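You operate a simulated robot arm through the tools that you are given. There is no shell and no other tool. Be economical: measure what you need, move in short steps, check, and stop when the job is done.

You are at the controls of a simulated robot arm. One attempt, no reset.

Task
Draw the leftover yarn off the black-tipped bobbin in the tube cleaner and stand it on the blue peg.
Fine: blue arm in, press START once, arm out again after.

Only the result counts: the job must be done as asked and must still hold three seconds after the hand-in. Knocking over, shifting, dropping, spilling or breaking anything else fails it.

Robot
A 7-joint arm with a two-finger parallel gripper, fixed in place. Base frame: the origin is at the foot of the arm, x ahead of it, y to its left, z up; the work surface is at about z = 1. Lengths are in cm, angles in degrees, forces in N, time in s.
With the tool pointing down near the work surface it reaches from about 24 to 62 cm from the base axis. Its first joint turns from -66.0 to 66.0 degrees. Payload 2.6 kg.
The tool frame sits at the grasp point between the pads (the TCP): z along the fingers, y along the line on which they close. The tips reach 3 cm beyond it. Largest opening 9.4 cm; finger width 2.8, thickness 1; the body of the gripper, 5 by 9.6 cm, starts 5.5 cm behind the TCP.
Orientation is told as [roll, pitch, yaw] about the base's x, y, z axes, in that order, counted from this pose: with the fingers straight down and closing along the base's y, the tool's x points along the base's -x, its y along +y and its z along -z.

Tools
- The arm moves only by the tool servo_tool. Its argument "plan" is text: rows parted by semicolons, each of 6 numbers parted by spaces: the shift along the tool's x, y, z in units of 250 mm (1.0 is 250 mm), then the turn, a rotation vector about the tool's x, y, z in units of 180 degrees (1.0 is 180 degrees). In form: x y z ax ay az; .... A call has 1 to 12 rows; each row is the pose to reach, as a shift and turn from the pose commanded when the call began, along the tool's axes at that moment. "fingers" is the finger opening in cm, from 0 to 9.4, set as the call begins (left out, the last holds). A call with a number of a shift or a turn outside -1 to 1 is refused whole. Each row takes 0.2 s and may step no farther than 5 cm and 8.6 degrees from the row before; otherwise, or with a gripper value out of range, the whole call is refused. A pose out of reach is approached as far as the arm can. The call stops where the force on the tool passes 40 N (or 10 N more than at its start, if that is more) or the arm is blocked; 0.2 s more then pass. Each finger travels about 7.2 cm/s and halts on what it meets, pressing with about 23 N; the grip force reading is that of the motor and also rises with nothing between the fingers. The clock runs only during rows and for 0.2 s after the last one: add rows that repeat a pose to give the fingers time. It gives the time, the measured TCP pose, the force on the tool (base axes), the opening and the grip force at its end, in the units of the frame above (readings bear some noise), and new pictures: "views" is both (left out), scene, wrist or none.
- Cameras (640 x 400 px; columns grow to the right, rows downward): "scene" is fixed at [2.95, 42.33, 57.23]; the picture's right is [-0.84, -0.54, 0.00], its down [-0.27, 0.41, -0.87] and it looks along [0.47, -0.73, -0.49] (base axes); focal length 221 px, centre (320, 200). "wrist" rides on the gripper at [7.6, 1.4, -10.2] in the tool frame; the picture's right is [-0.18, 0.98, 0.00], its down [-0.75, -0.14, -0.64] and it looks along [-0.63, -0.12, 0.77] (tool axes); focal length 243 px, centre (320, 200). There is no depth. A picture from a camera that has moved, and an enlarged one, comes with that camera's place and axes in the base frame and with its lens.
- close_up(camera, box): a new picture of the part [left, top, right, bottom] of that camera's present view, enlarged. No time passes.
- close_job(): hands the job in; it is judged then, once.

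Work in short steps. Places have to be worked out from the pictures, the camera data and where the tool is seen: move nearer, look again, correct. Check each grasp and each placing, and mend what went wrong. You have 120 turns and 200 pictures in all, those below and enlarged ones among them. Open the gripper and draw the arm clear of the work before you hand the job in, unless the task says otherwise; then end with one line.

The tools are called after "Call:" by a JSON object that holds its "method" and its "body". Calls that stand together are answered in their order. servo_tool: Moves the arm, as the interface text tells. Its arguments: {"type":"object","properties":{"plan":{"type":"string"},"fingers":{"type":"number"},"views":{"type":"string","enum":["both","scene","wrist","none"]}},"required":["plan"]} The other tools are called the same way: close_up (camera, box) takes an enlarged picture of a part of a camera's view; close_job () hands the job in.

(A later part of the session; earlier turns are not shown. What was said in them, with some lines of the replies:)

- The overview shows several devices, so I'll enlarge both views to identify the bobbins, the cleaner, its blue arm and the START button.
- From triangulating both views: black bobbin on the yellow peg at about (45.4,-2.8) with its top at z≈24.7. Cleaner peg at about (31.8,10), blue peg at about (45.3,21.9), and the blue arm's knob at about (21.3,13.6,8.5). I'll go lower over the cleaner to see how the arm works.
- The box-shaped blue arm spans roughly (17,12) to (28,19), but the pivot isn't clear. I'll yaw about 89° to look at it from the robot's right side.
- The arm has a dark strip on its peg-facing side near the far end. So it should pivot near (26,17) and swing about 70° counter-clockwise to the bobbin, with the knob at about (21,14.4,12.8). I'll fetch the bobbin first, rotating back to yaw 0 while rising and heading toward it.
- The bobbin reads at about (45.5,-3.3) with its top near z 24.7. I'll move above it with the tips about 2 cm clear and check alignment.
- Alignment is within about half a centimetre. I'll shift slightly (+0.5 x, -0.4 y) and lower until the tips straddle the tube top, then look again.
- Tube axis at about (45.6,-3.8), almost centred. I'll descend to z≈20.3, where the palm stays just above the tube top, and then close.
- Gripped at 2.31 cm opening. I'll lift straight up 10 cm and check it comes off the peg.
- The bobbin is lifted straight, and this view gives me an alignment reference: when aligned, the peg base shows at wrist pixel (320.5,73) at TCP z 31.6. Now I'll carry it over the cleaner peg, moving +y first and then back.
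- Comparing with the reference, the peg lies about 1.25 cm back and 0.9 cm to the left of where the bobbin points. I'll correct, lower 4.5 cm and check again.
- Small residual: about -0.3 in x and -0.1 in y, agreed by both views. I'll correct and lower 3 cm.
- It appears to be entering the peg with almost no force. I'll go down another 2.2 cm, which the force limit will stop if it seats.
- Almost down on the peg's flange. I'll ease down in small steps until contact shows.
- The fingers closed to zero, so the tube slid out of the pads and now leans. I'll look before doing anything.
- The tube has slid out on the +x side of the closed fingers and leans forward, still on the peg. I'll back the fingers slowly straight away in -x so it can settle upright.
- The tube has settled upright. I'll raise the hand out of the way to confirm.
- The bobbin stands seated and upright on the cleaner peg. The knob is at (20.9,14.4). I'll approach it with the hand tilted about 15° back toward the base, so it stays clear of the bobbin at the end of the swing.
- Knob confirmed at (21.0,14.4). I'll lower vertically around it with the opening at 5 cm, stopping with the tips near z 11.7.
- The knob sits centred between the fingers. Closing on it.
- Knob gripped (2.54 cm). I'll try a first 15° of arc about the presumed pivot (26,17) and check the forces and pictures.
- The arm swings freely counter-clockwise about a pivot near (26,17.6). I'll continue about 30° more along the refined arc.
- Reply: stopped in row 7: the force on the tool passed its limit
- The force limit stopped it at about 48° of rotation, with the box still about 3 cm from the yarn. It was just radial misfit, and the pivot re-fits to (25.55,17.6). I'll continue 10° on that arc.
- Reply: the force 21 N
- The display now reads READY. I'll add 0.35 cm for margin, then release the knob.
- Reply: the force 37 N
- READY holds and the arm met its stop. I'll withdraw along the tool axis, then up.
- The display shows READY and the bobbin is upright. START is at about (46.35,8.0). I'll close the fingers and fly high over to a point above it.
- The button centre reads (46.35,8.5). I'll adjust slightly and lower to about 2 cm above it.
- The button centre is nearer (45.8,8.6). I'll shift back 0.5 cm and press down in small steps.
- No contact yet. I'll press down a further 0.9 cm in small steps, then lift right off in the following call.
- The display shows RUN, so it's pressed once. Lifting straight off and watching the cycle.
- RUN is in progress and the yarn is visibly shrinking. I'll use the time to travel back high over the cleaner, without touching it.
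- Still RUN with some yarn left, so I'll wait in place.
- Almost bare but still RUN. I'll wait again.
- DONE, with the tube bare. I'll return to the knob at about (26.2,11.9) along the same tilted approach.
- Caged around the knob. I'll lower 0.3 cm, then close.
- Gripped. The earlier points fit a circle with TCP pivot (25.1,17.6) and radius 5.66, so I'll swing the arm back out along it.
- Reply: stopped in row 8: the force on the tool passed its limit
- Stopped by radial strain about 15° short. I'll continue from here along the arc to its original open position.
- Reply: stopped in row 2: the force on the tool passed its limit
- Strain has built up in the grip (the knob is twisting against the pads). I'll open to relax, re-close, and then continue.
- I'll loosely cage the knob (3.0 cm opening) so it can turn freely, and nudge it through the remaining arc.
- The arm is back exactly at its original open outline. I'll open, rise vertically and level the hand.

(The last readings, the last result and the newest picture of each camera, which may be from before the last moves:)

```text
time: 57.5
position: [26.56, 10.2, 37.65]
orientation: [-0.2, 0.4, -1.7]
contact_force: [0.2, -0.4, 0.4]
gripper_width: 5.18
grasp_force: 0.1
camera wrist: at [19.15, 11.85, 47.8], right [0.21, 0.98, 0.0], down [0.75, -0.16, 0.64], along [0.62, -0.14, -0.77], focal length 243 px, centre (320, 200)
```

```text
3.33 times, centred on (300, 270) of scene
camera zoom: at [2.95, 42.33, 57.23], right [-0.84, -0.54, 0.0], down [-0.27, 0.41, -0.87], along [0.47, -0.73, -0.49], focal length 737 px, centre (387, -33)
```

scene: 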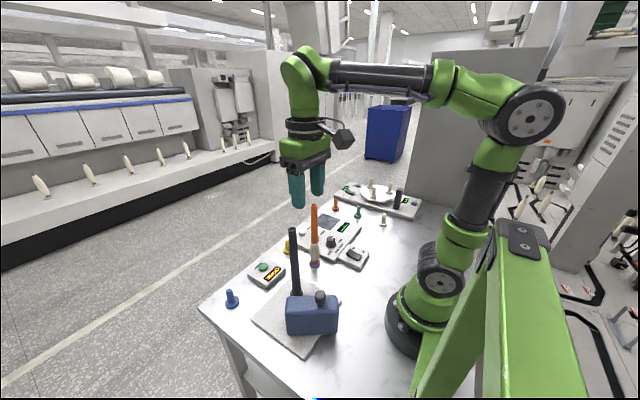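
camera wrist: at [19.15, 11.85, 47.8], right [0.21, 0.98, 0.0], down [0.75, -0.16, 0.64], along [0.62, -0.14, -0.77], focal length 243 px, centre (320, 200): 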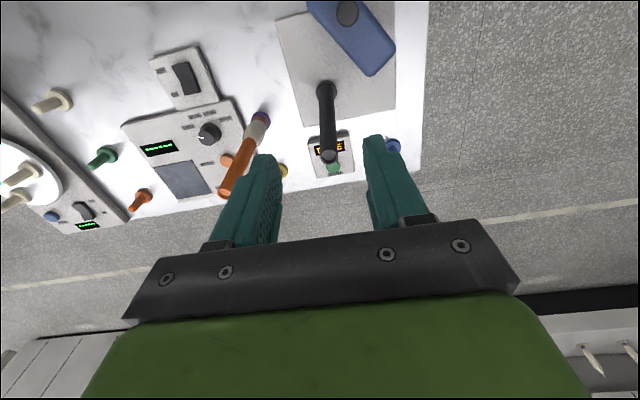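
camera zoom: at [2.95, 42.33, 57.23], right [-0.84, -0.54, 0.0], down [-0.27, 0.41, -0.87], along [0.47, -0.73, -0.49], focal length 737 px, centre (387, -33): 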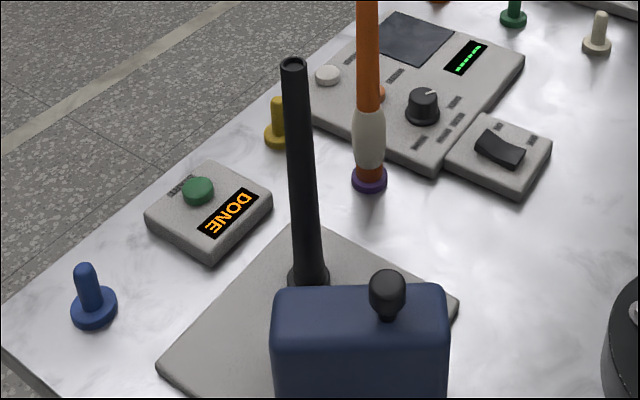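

Arm out, tube bare, everything else in place. Now I'll go above the tube at about (31.5,10) with a wider opening and re-measure before gripping.

Call:
{"method": "servo_tool", "body": {"plan": "-0.07 0.002 0 0 0 -0.0094; -0.14 0.002 0.05 0 0 -0.0094; -0.1976 0.002 0.15 0 0 -0.0094; -0.1976 0.002 0.286 0 0 -0.0094; -0.1976 0.002 0.286 0 0 -0.0094", "fingers": 7}}

Call:
{"method": "close_up", "body": {"camera": "scene", "box": [240, 180, 360, 270]}}

```text
time: 58.7
position: [31.41, 9.99, 30.25]
orientation: [-0.1, 0.4, 0.1]
contact_force: [-0.5, 0.1, 0.3]
gripper_width: 7.0
grasp_force: 0.1
camera wrist: at [23.95, 11.52, 40.44], right [0.18, 0.98, 0.0], down [0.76, -0.14, 0.64], along [0.63, -0.12, -0.77], focal length 243 px, centre (320, 200)
```

scene: 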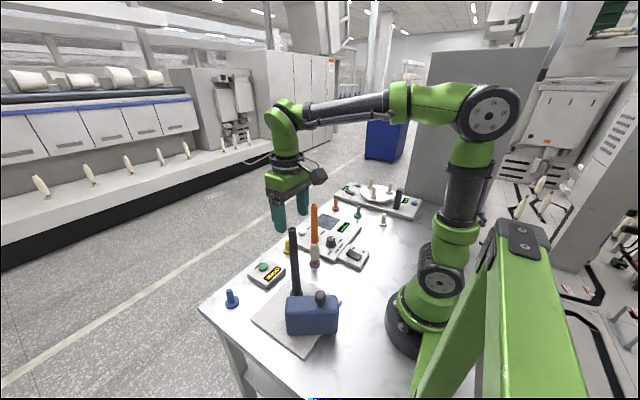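
wrist: 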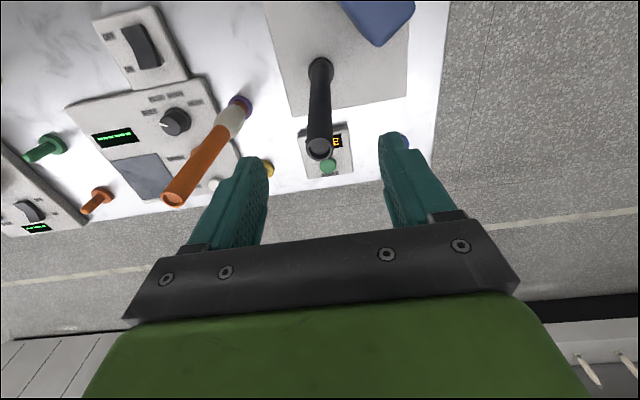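

```text
4.44 times, centred on (300, 225) of scene
camera zoom: at [2.95, 42.33, 57.23], right [-0.84, -0.54, 0.0], down [-0.27, 0.41, -0.87], along [0.47, -0.73, -0.49], focal length 983 px, centre (409, 89)
```

zoom: 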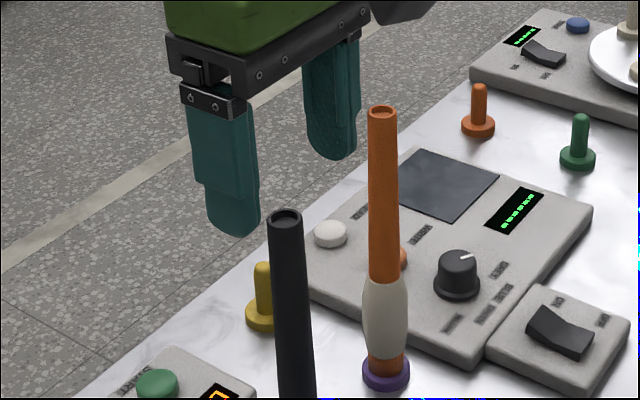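

Triangulation puts the tube top at (31.9,9.95,25.1), so it was forward of the pads last time. I'll centre on x=31.95 this time and descend to z≈20.6.

Call:
{"method": "servo_tool", "body": {"plan": "-0.0216 -0.0016 0 0 0 0; -0.0216 -0.0016 0.1 0 0 0; -0.0216 -0.0016 0.2 0 0 0; -0.0216 -0.0016 0.3 0 0 0; -0.0216 -0.0016 0.386 0 0 0; -0.0216 -0.0016 0.386 0 0 0"}}

Call:
{"method": "close_up", "body": {"camera": "wrist", "box": [200, 40, 440, 250]}}

Call:
{"method": "close_up", "body": {"camera": "scene", "box": [240, 180, 360, 270]}}

```text
time: 60.1
position: [31.79, 10.05, 20.54]
orientation: [-0.2, 0.3, 0.0]
contact_force: [-0.9, -0.4, 0.1]
gripper_width: 7.02
grasp_force: 0.0
camera wrist: at [24.31, 11.47, 30.73], right [0.18, 0.98, 0.0], down [0.76, -0.14, 0.64], along [0.63, -0.12, -0.77], focal length 243 px, centre (320, 200)
```

scene: 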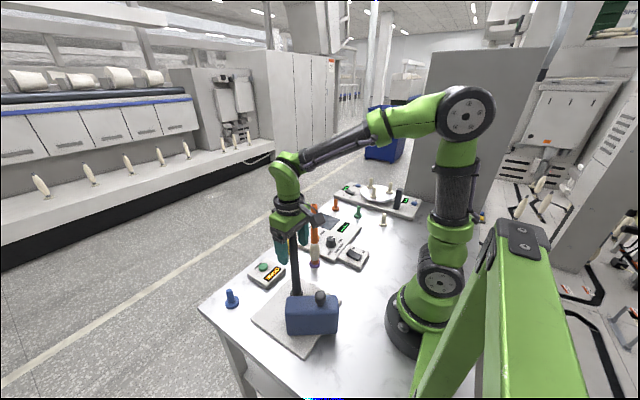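
wrist: 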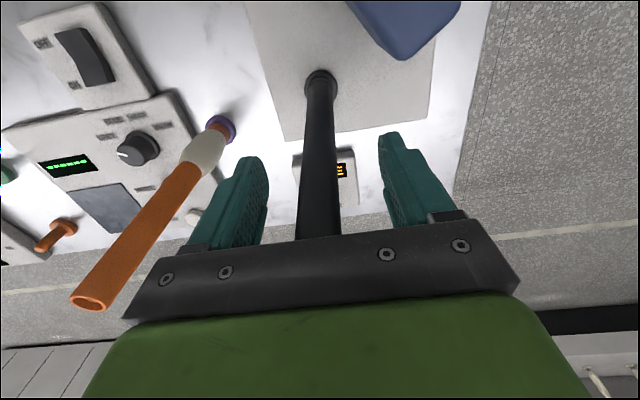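

```text
1.90 times, centred on (320, 145) of wrist
camera zoom: at [24.31, 11.47, 30.73], right [0.18, 0.98, 0.0], down [0.76, -0.14, 0.64], along [0.63, -0.12, -0.77], focal length 462 px, centre (320, 305)
```

zoom: 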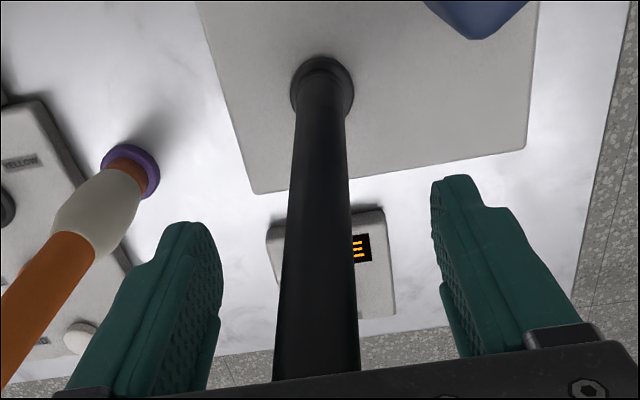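

```text
4.44 times, centred on (300, 225) of scene
camera zoom: at [2.95, 42.33, 57.23], right [-0.84, -0.54, 0.0], down [-0.27, 0.41, -0.87], along [0.47, -0.73, -0.49], focal length 983 px, centre (409, 89)
```

zoom: 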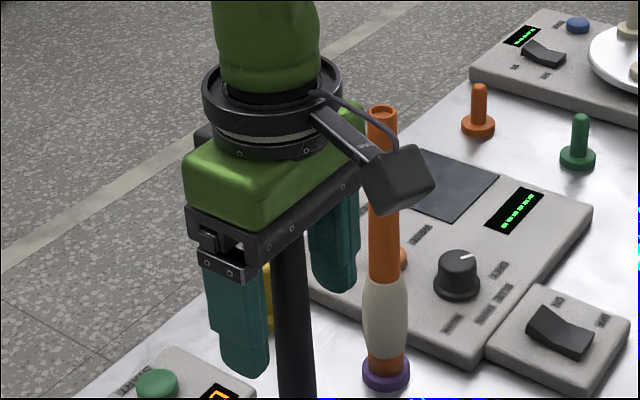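

Tube is between the pads. Closing, slowly checked.

Call:
{"method": "servo_tool", "body": {"plan": "0 0 0 0 0 0; 0 0 0 0 0 0; 0 0 0 0 0 0; 0 0 0 0 0 0", "fingers": 0, "views": "none"}}

Call:
{"method": "close_up", "body": {"camera": "wrist", "box": [200, 40, 440, 250]}}

Call:
{"method": "close_up", "body": {"camera": "scene", "box": [240, 200, 340, 275]}}

```text
time: 61.1
position: [31.82, 9.79, 20.58]
orientation: [-0.2, 0.3, 0.0]
contact_force: [0.6, -0.7, 0.6]
gripper_width: 2.01
grasp_force: 23.0
```

```text
1.90 times, centred on (320, 145) of wrist
camera zoom: at [24.31, 11.47, 30.76], right [0.18, 0.98, 0.0], down [0.76, -0.14, 0.64], along [0.63, -0.12, -0.77], focal length 462 px, centre (320, 305)
```

zoom: 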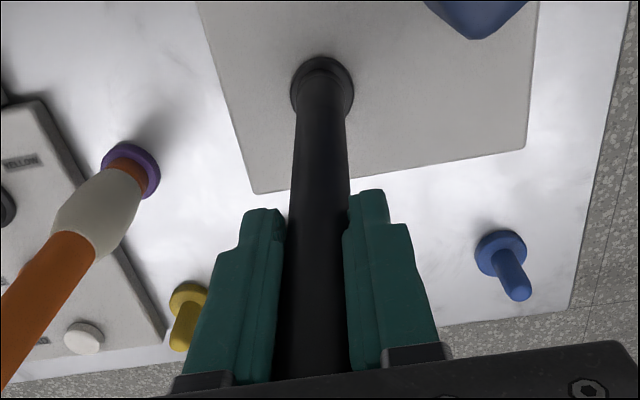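

```text
5.33 times, centred on (290, 238) of scene
camera zoom: at [2.95, 42.33, 57.23], right [-0.84, -0.54, 0.0], down [-0.27, 0.41, -0.87], along [0.47, -0.73, -0.49], focal length 1179 px, centre (480, 0)
```

zoom: 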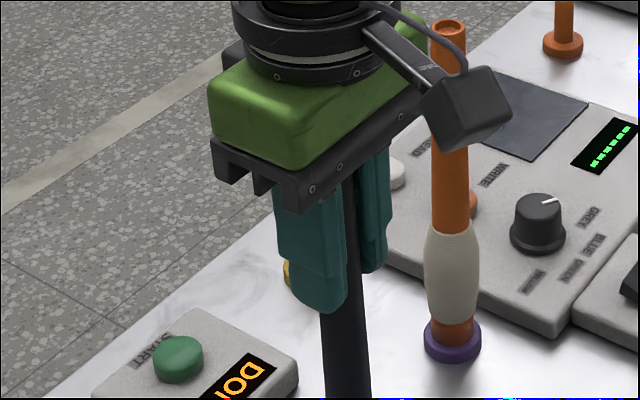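

Gripped at 2.01 cm and centred on the pads. Lifting straight up 11 cm and recording the peg reference view.

Call:
{"method": "servo_tool", "body": {"plan": "0 0 -0.08 0 0 0; 0 0 -0.18 0 0 0; 0 0 -0.3 0 0 0; 0 0 -0.4 0 0 0; 0 0 -0.44 0 0 0; 0 0 -0.44 0 0 0"}}

Call:
{"method": "close_up", "body": {"camera": "wrist", "box": [240, 30, 400, 130]}}

Call:
{"method": "close_up", "body": {"camera": "scene", "box": [220, 190, 364, 300]}}

```text
time: 62.5
position: [31.99, 10.12, 31.64]
orientation: [-0.2, 0.4, 0.0]
contact_force: [-0.2, 0.1, -0.9]
gripper_width: 2.03
grasp_force: 22.8
camera wrist: at [24.48, 11.59, 41.98], right [0.18, 0.98, 0.0], down [0.76, -0.14, 0.64], along [0.63, -0.12, -0.77], focal length 243 px, centre (320, 200)
```

scene: 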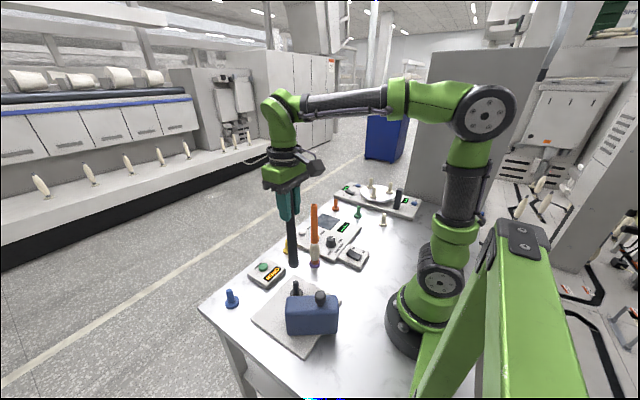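
wrist: 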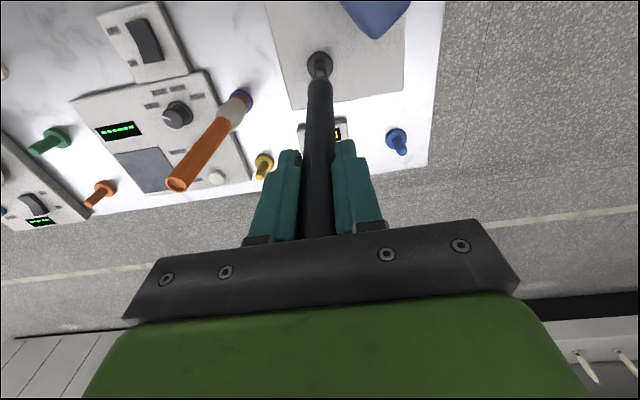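

```text
4.00 times, centred on (320, 80) of wrist
camera zoom: at [24.48, 11.59, 41.98], right [0.18, 0.98, 0.0], down [0.76, -0.14, 0.64], along [0.63, -0.12, -0.77], focal length 970 px, centre (320, 680)
```

zoom: 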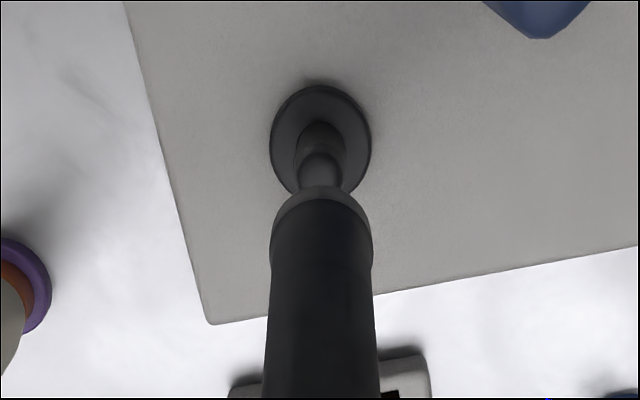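

```text
3.64 times, centred on (292, 245) of scene
camera zoom: at [2.95, 42.33, 57.23], right [-0.84, -0.54, 0.0], down [-0.27, 0.41, -0.87], along [0.47, -0.73, -0.49], focal length 804 px, centre (422, 36)
```

zoom: 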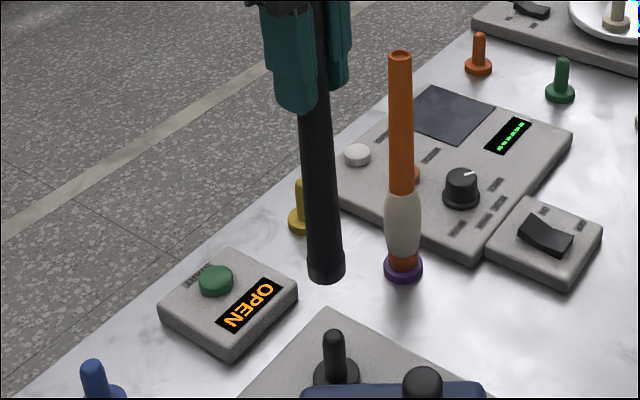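

Display is back to OPEN and the tube hangs straight and bare. Blue peg estimated at (46.2,21.1); I'll carry the tube over it.

Call:
{"method": "servo_tool", "body": {"plan": "-0.1 0.08 0 0 0 0; -0.21 0.16 0 0 0 0; -0.32 0.25 0 0 0 0; -0.43 0.33 0 0 0 0; -0.52 0.4 0 0 0 0; -0.572 0.44 0 0 0 0; -0.572 0.44 0 0 0 0"}}

Call:
{"method": "close_up", "body": {"camera": "wrist", "box": [240, 30, 400, 130]}}

Call:
{"method": "close_up", "body": {"camera": "scene", "box": [180, 190, 324, 310]}}

```text
time: 64.1
position: [46.32, 21.11, 31.35]
orientation: [-0.2, 0.3, -0.1]
contact_force: [-0.2, -0.6, -0.8]
gripper_width: 2.03
grasp_force: 22.7
camera wrist: at [38.87, 22.57, 41.5], right [0.18, 0.98, -0.01], down [0.76, -0.14, 0.64], along [0.63, -0.12, -0.77], focal length 243 px, centre (320, 200)
```

scene: 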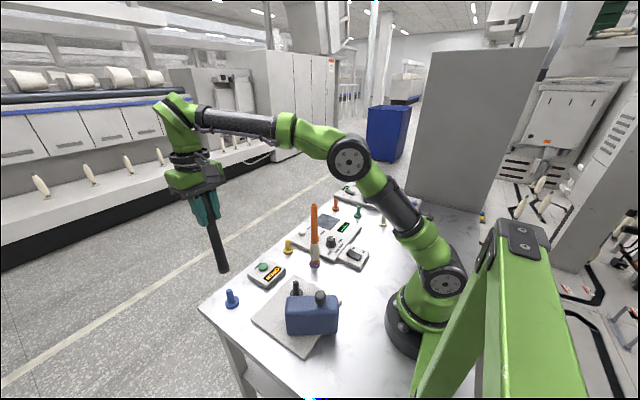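
wrist: 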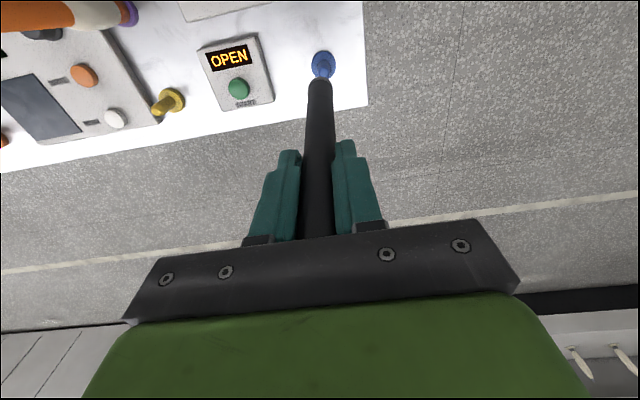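

```text
4.00 times, centred on (320, 80) of wrist
camera zoom: at [38.87, 22.57, 41.5], right [0.18, 0.98, -0.01], down [0.76, -0.14, 0.64], along [0.63, -0.12, -0.77], focal length 970 px, centre (320, 680)
```

zoom: 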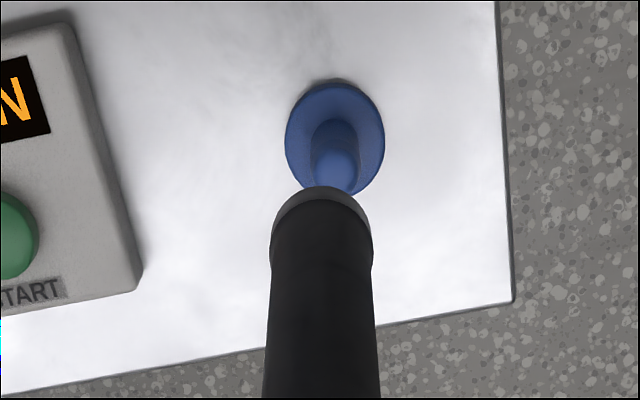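

```text
3.33 times, centred on (252, 250) of scene
camera zoom: at [2.95, 42.33, 57.23], right [-0.84, -0.54, 0.0], down [-0.27, 0.41, -0.87], along [0.47, -0.73, -0.49], focal length 737 px, centre (547, 33)
```

zoom: 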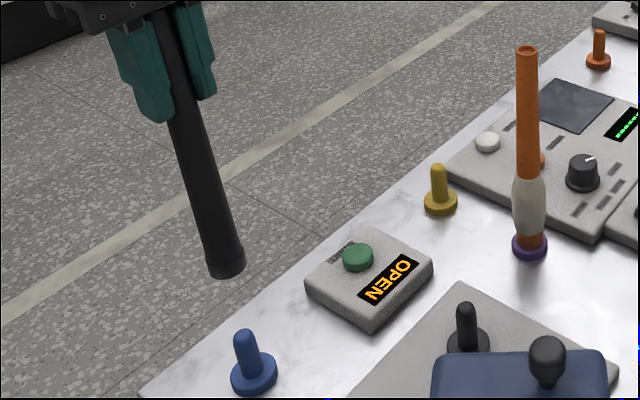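

The peg sits about 0.2 cm forward and 0.5 cm left of alignment. I'll correct and lower 4.5 cm.

Call:
{"method": "servo_tool", "body": {"plan": "-0.008 0.019 0 0 0 0; -0.008 0.019 0.06 0 0 0; -0.008 0.019 0.12 0 0 0; -0.008 0.019 0.18 0 0 0; -0.008 0.019 0.18 0 0 0", "views": "none"}}

Call:
{"method": "close_up", "body": {"camera": "wrist", "box": [240, 30, 400, 130]}}

Call:
{"method": "close_up", "body": {"camera": "scene", "box": [190, 240, 286, 320]}}

```text
time: 65.3
position: [46.53, 21.47, 26.99]
orientation: [-0.2, 0.3, 0.0]
contact_force: [-0.4, -0.2, -1.0]
gripper_width: 2.05
grasp_force: 22.9
```

```text
4.00 times, centred on (320, 80) of wrist
camera zoom: at [39.0, 22.91, 37.19], right [0.18, 0.98, 0.0], down [0.76, -0.14, 0.64], along [0.63, -0.12, -0.77], focal length 970 px, centre (320, 680)
```

zoom: 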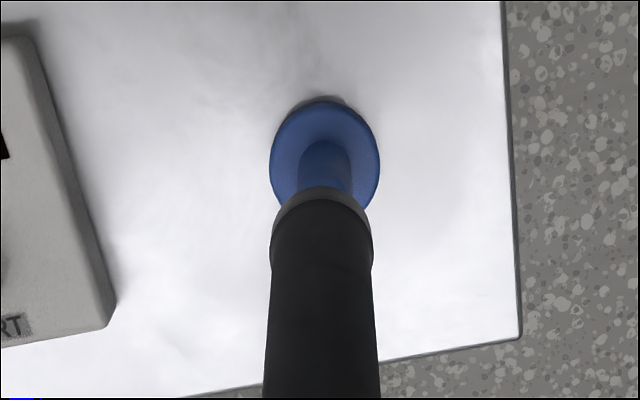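

```text
5.00 times, centred on (238, 280) of scene
camera zoom: at [2.95, 42.33, 57.23], right [-0.84, -0.54, 0.0], down [-0.27, 0.41, -0.87], along [0.47, -0.73, -0.49], focal length 1106 px, centre (730, -200)
```

zoom: 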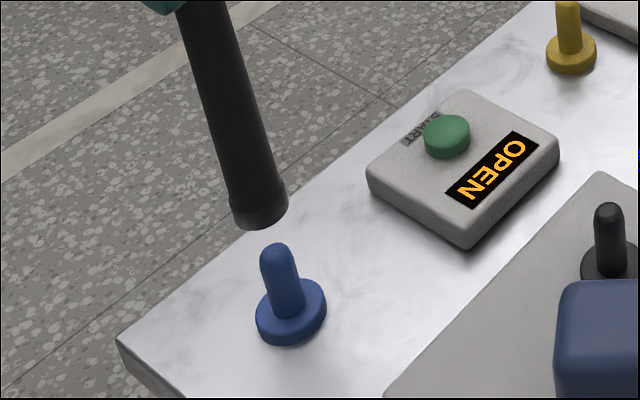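

Nearly aligned; a small correction (-0.15 x, +0.1 y) agrees with both views. Lowering 2.8 cm.

Call:
{"method": "servo_tool", "body": {"plan": "0.006 0.004 0 0 0 0; 0.006 0.004 0.04 0 0 0; 0.006 0.004 0.08 0 0 0; 0.006 0.004 0.112 0 0 0; 0.006 0.004 0.112 0 0 0", "views": "none"}}

Call:
{"method": "close_up", "body": {"camera": "wrist", "box": [240, 30, 400, 130]}}

Call:
{"method": "close_up", "body": {"camera": "scene", "box": [190, 240, 286, 320]}}

```text
time: 66.5
position: [46.26, 21.63, 24.2]
orientation: [-0.2, 0.3, 0.0]
contact_force: [0.1, -0.3, -0.4]
gripper_width: 2.06
grasp_force: 23.0
```

```text
4.00 times, centred on (320, 80) of wrist
camera zoom: at [38.77, 23.03, 34.43], right [0.18, 0.98, 0.0], down [0.76, -0.14, 0.64], along [0.63, -0.12, -0.77], focal length 970 px, centre (320, 680)
```

zoom: 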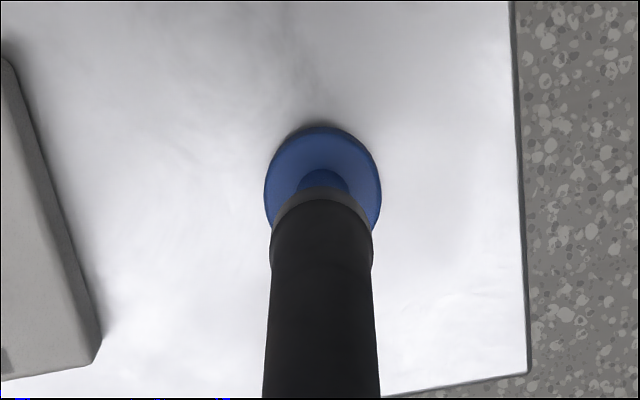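

```text
5.00 times, centred on (238, 280) of scene
camera zoom: at [2.95, 42.33, 57.23], right [-0.84, -0.54, 0.0], down [-0.27, 0.41, -0.87], along [0.47, -0.73, -0.49], focal length 1106 px, centre (730, -200)
```

zoom: 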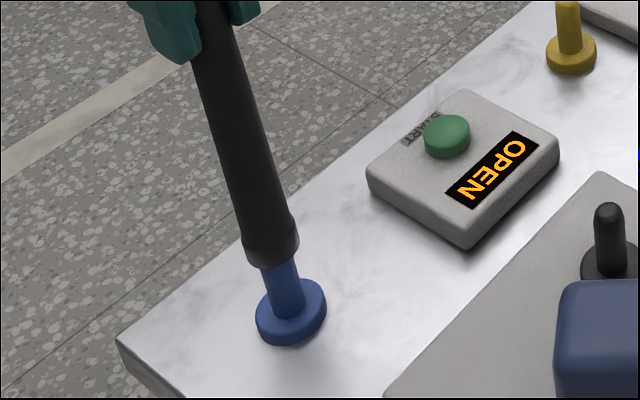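

The tube is entering over the peg with no force. Lowering another 2.5 cm.

Call:
{"method": "servo_tool", "body": {"plan": "0 0 0.03 0 0 0; 0 0 0.06 0 0 0; 0 0 0.09 0 0 0; 0 0 0.1 0 0 0", "views": "none"}}

Call:
{"method": "close_up", "body": {"camera": "wrist", "box": [240, 30, 400, 130]}}

Call:
{"method": "close_up", "body": {"camera": "scene", "box": [190, 240, 286, 320]}}

```text
time: 67.5
position: [46.3, 21.64, 21.58]
orientation: [-0.2, 0.4, -0.1]
contact_force: [0.5, 0.5, -1.0]
gripper_width: 2.06
grasp_force: 23.5
```

```text
4.00 times, centred on (320, 80) of wrist
camera zoom: at [38.85, 23.09, 31.88], right [0.18, 0.98, -0.01], down [0.76, -0.14, 0.64], along [0.63, -0.12, -0.77], focal length 970 px, centre (320, 680)
```

zoom: 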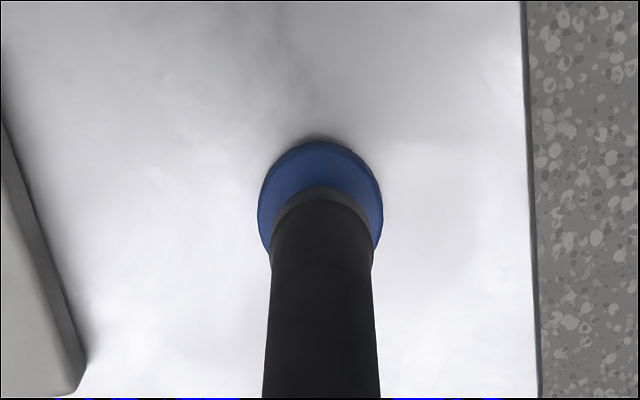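

```text
5.00 times, centred on (238, 280) of scene
camera zoom: at [2.95, 42.33, 57.23], right [-0.84, -0.54, 0.0], down [-0.27, 0.41, -0.87], along [0.47, -0.73, -0.49], focal length 1106 px, centre (730, -200)
```

zoom: 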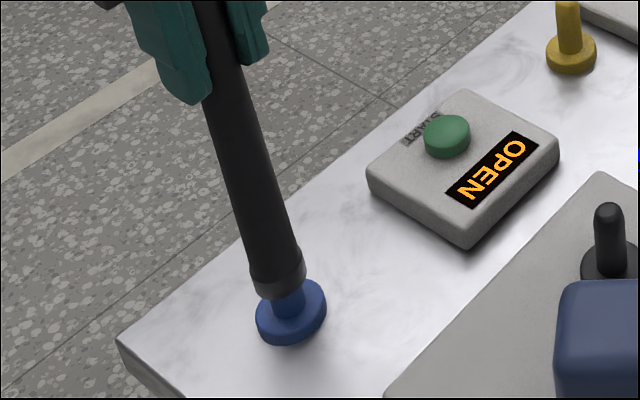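

Sliding on well with no side force. About 1.3 cm remains, so I'll ease down in small steps.

Call:
{"method": "servo_tool", "body": {"plan": "0 0 0.015 0 0 0; 0 0 0.03 0 0 0; 0 0 0.045 0 0 0; 0 0 0.058 0 0 0; 0 0 0.058 0 0 0", "views": "none"}}

Call:
{"method": "close_up", "body": {"camera": "wrist", "box": [240, 30, 400, 130]}}

Call:
{"method": "close_up", "body": {"camera": "scene", "box": [190, 240, 286, 320]}}

```text
time: 68.7
position: [46.11, 21.5, 20.37]
orientation: [-0.2, 0.3, 0.0]
contact_force: [2.7, -0.1, 0.4]
gripper_width: 2.07
grasp_force: 23.0
```

```text
4.00 times, centred on (320, 80) of wrist
camera zoom: at [38.72, 23.04, 30.55], right [0.18, 0.98, 0.0], down [0.76, -0.14, 0.64], along [0.63, -0.12, -0.77], focal length 970 px, centre (320, 680)
```

zoom: 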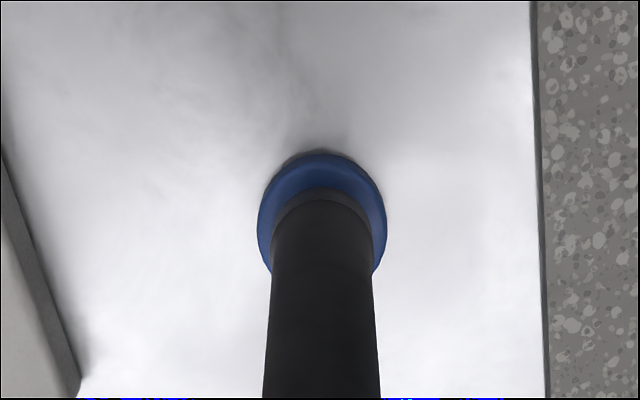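

```text
5.00 times, centred on (238, 280) of scene
camera zoom: at [2.95, 42.33, 57.23], right [-0.84, -0.54, 0.0], down [-0.27, 0.41, -0.87], along [0.47, -0.73, -0.49], focal length 1106 px, centre (730, -200)
```

zoom: 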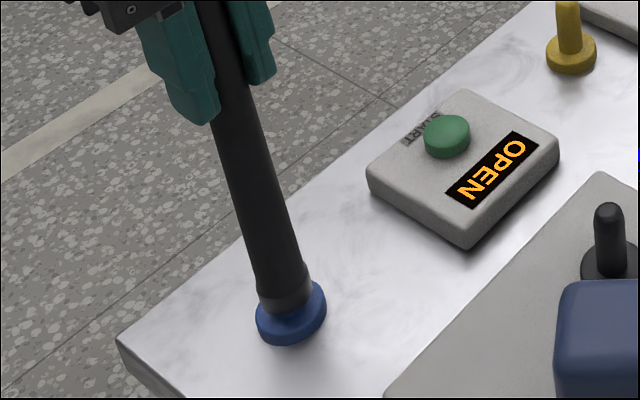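

Nearly at the flange. I'll ease down a bit more until it bears.

Call:
{"method": "servo_tool", "body": {"plan": "0 0 0.01 0 0 0; 0 0 0.02 0 0 0; 0 0 0.028 0 0 0; 0 0 0.028 0 0 0", "views": "none"}}

Call:
{"method": "close_up", "body": {"camera": "scene", "box": [190, 240, 286, 320]}}

```text
time: 69.7
position: [46.24, 21.69, 19.55]
orientation: [-0.2, 0.4, 0.0]
contact_force: [2.3, -0.8, 0.1]
gripper_width: 2.03
grasp_force: 23.3
```

```text
5.00 times, centred on (238, 280) of scene
camera zoom: at [2.95, 42.33, 57.23], right [-0.84, -0.54, 0.0], down [-0.27, 0.41, -0.87], along [0.47, -0.73, -0.49], focal length 1106 px, centre (730, -200)
```

zoom: 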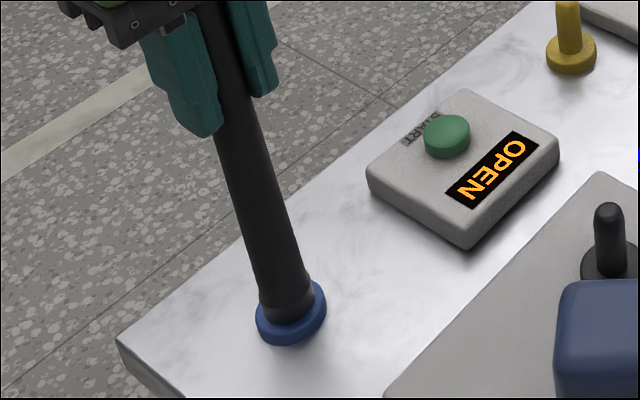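

At the expected seating height (z≈19.5). Opening the fingers to release.

Call:
{"method": "servo_tool", "body": {"plan": "0 0 0 0 0 0; 0 0 0 0 0 0; 0 0 0 0 0 0; 0 0 0 0 0 0; 0 0 0 0 0 0", "fingers": 7, "views": "wrist"}}

Call:
{"method": "close_up", "body": {"camera": "scene", "box": [180, 200, 300, 320]}}

```text
time: 70.9
position: [46.12, 21.51, 19.53]
orientation: [-0.2, 0.4, 0.0]
contact_force: [-0.2, -0.1, 0.1]
gripper_width: 7.01
grasp_force: 0.0
camera wrist: at [38.73, 23.1, 29.79], right [0.18, 0.98, 0.0], down [0.76, -0.14, 0.64], along [0.63, -0.12, -0.77], focal length 243 px, centre (320, 200)
```

wrist: 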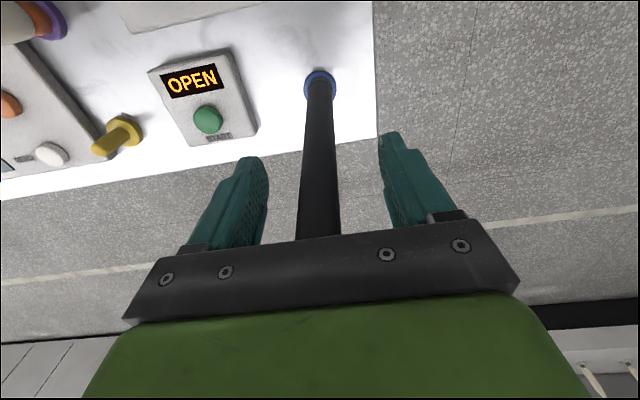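

```text
3.33 times, centred on (240, 260) of scene
camera zoom: at [2.95, 42.33, 57.23], right [-0.84, -0.54, 0.0], down [-0.27, 0.41, -0.87], along [0.47, -0.73, -0.49], focal length 737 px, centre (587, 0)
```

zoom: 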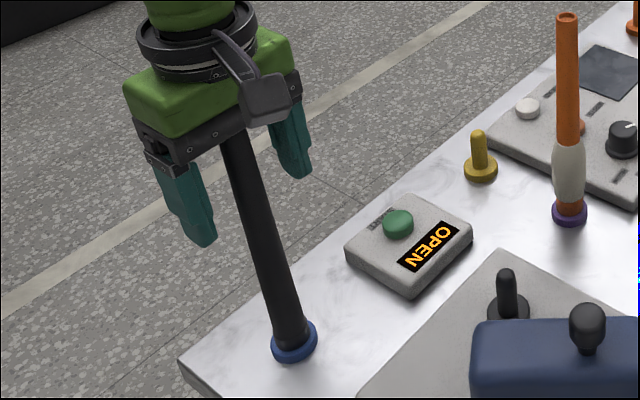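

It stands free. I'll open a bit wider and withdraw straight up, then verify.

Call:
{"method": "servo_tool", "body": {"plan": "0 0 -0.1 0 0 0; 0 0 -0.25 0 0 0; 0 0 -0.4 0 0 0; 0 0 -0.55 0 0 0; 0.15 0 -0.65 0 0 0; 0.3 0 -0.65 0 0 0; 0.3 0 -0.65 0 0 0", "fingers": 8}}

Call:
{"method": "close_up", "body": {"camera": "scene", "box": [180, 200, 380, 340]}}

Call:
{"method": "close_up", "body": {"camera": "scene", "box": [190, 240, 286, 320]}}

```text
time: 72.5
position: [38.49, 21.78, 35.86]
orientation: [-0.3, 0.4, 0.1]
contact_force: [0.3, -0.8, -0.6]
gripper_width: 7.98
grasp_force: 0.0
camera wrist: at [31.07, 23.22, 46.09], right [0.18, 0.98, 0.0], down [0.76, -0.14, 0.64], along [0.63, -0.12, -0.77], focal length 243 px, centre (320, 200)
```

scene: 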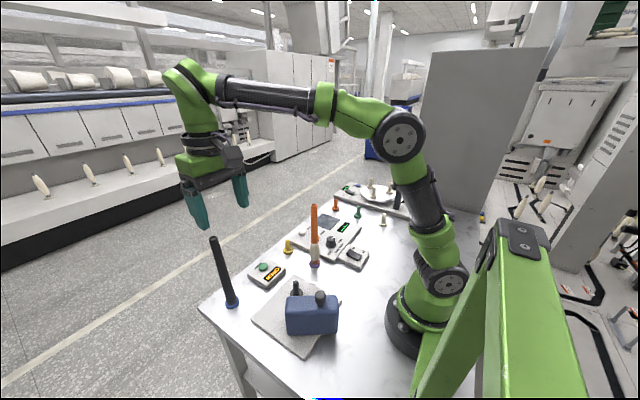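
wrist: 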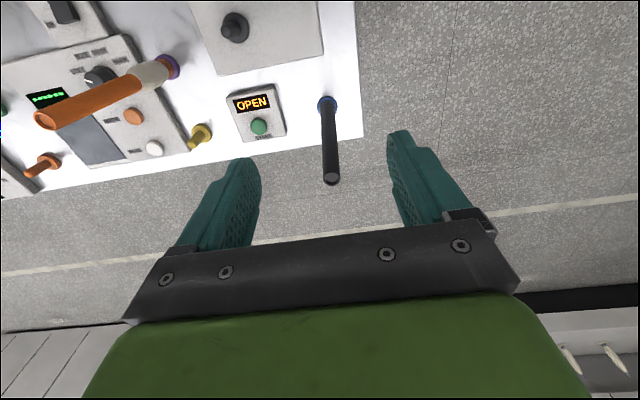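

```text
2.86 times, centred on (280, 270) of scene
camera zoom: at [2.95, 42.33, 57.23], right [-0.84, -0.54, 0.0], down [-0.27, 0.41, -0.87], along [0.47, -0.73, -0.49], focal length 632 px, centre (434, 0)
```

zoom: 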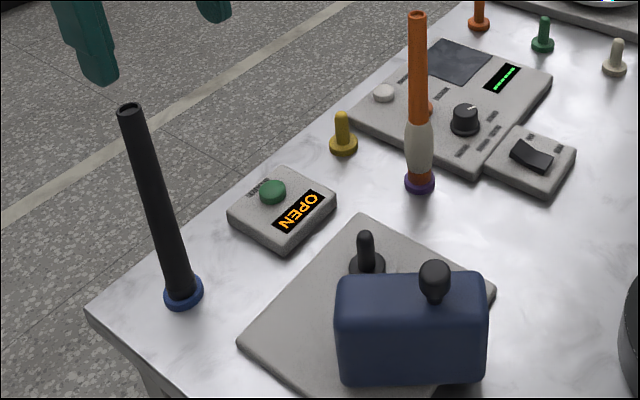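

```text
5.00 times, centred on (238, 280) of scene
camera zoom: at [2.95, 42.33, 57.23], right [-0.84, -0.54, 0.0], down [-0.27, 0.41, -0.87], along [0.47, -0.73, -0.49], focal length 1106 px, centre (730, -200)
```

zoom: 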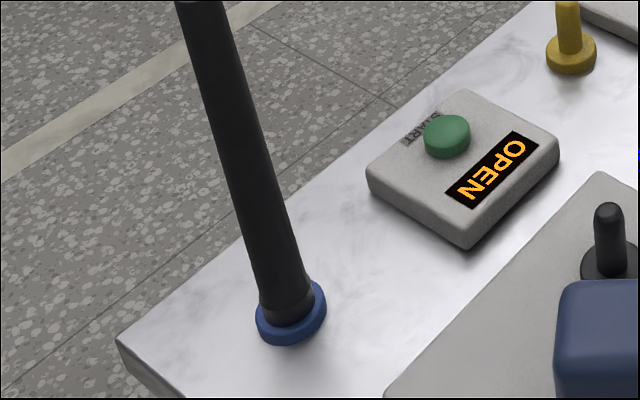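

The bare tube stands upright on the blue peg, the blue arm is out and the display reads OPEN. Nothing else has moved and the gripper is open and clear, so I'm handing in.

Call:
{"method": "close_job", "body": {}}

```text
The job is handed in.
```

The black-tipped bobbin's yarn was drawn off in the tube cleaner: blue arm in, START pressed once, display reached DONE, arm back out. The bare bobbin now stands upright on the blue peg. It slipped out of the fingers once as I set it on the cleaner peg, but it settled upright on the peg and nothing else moved.
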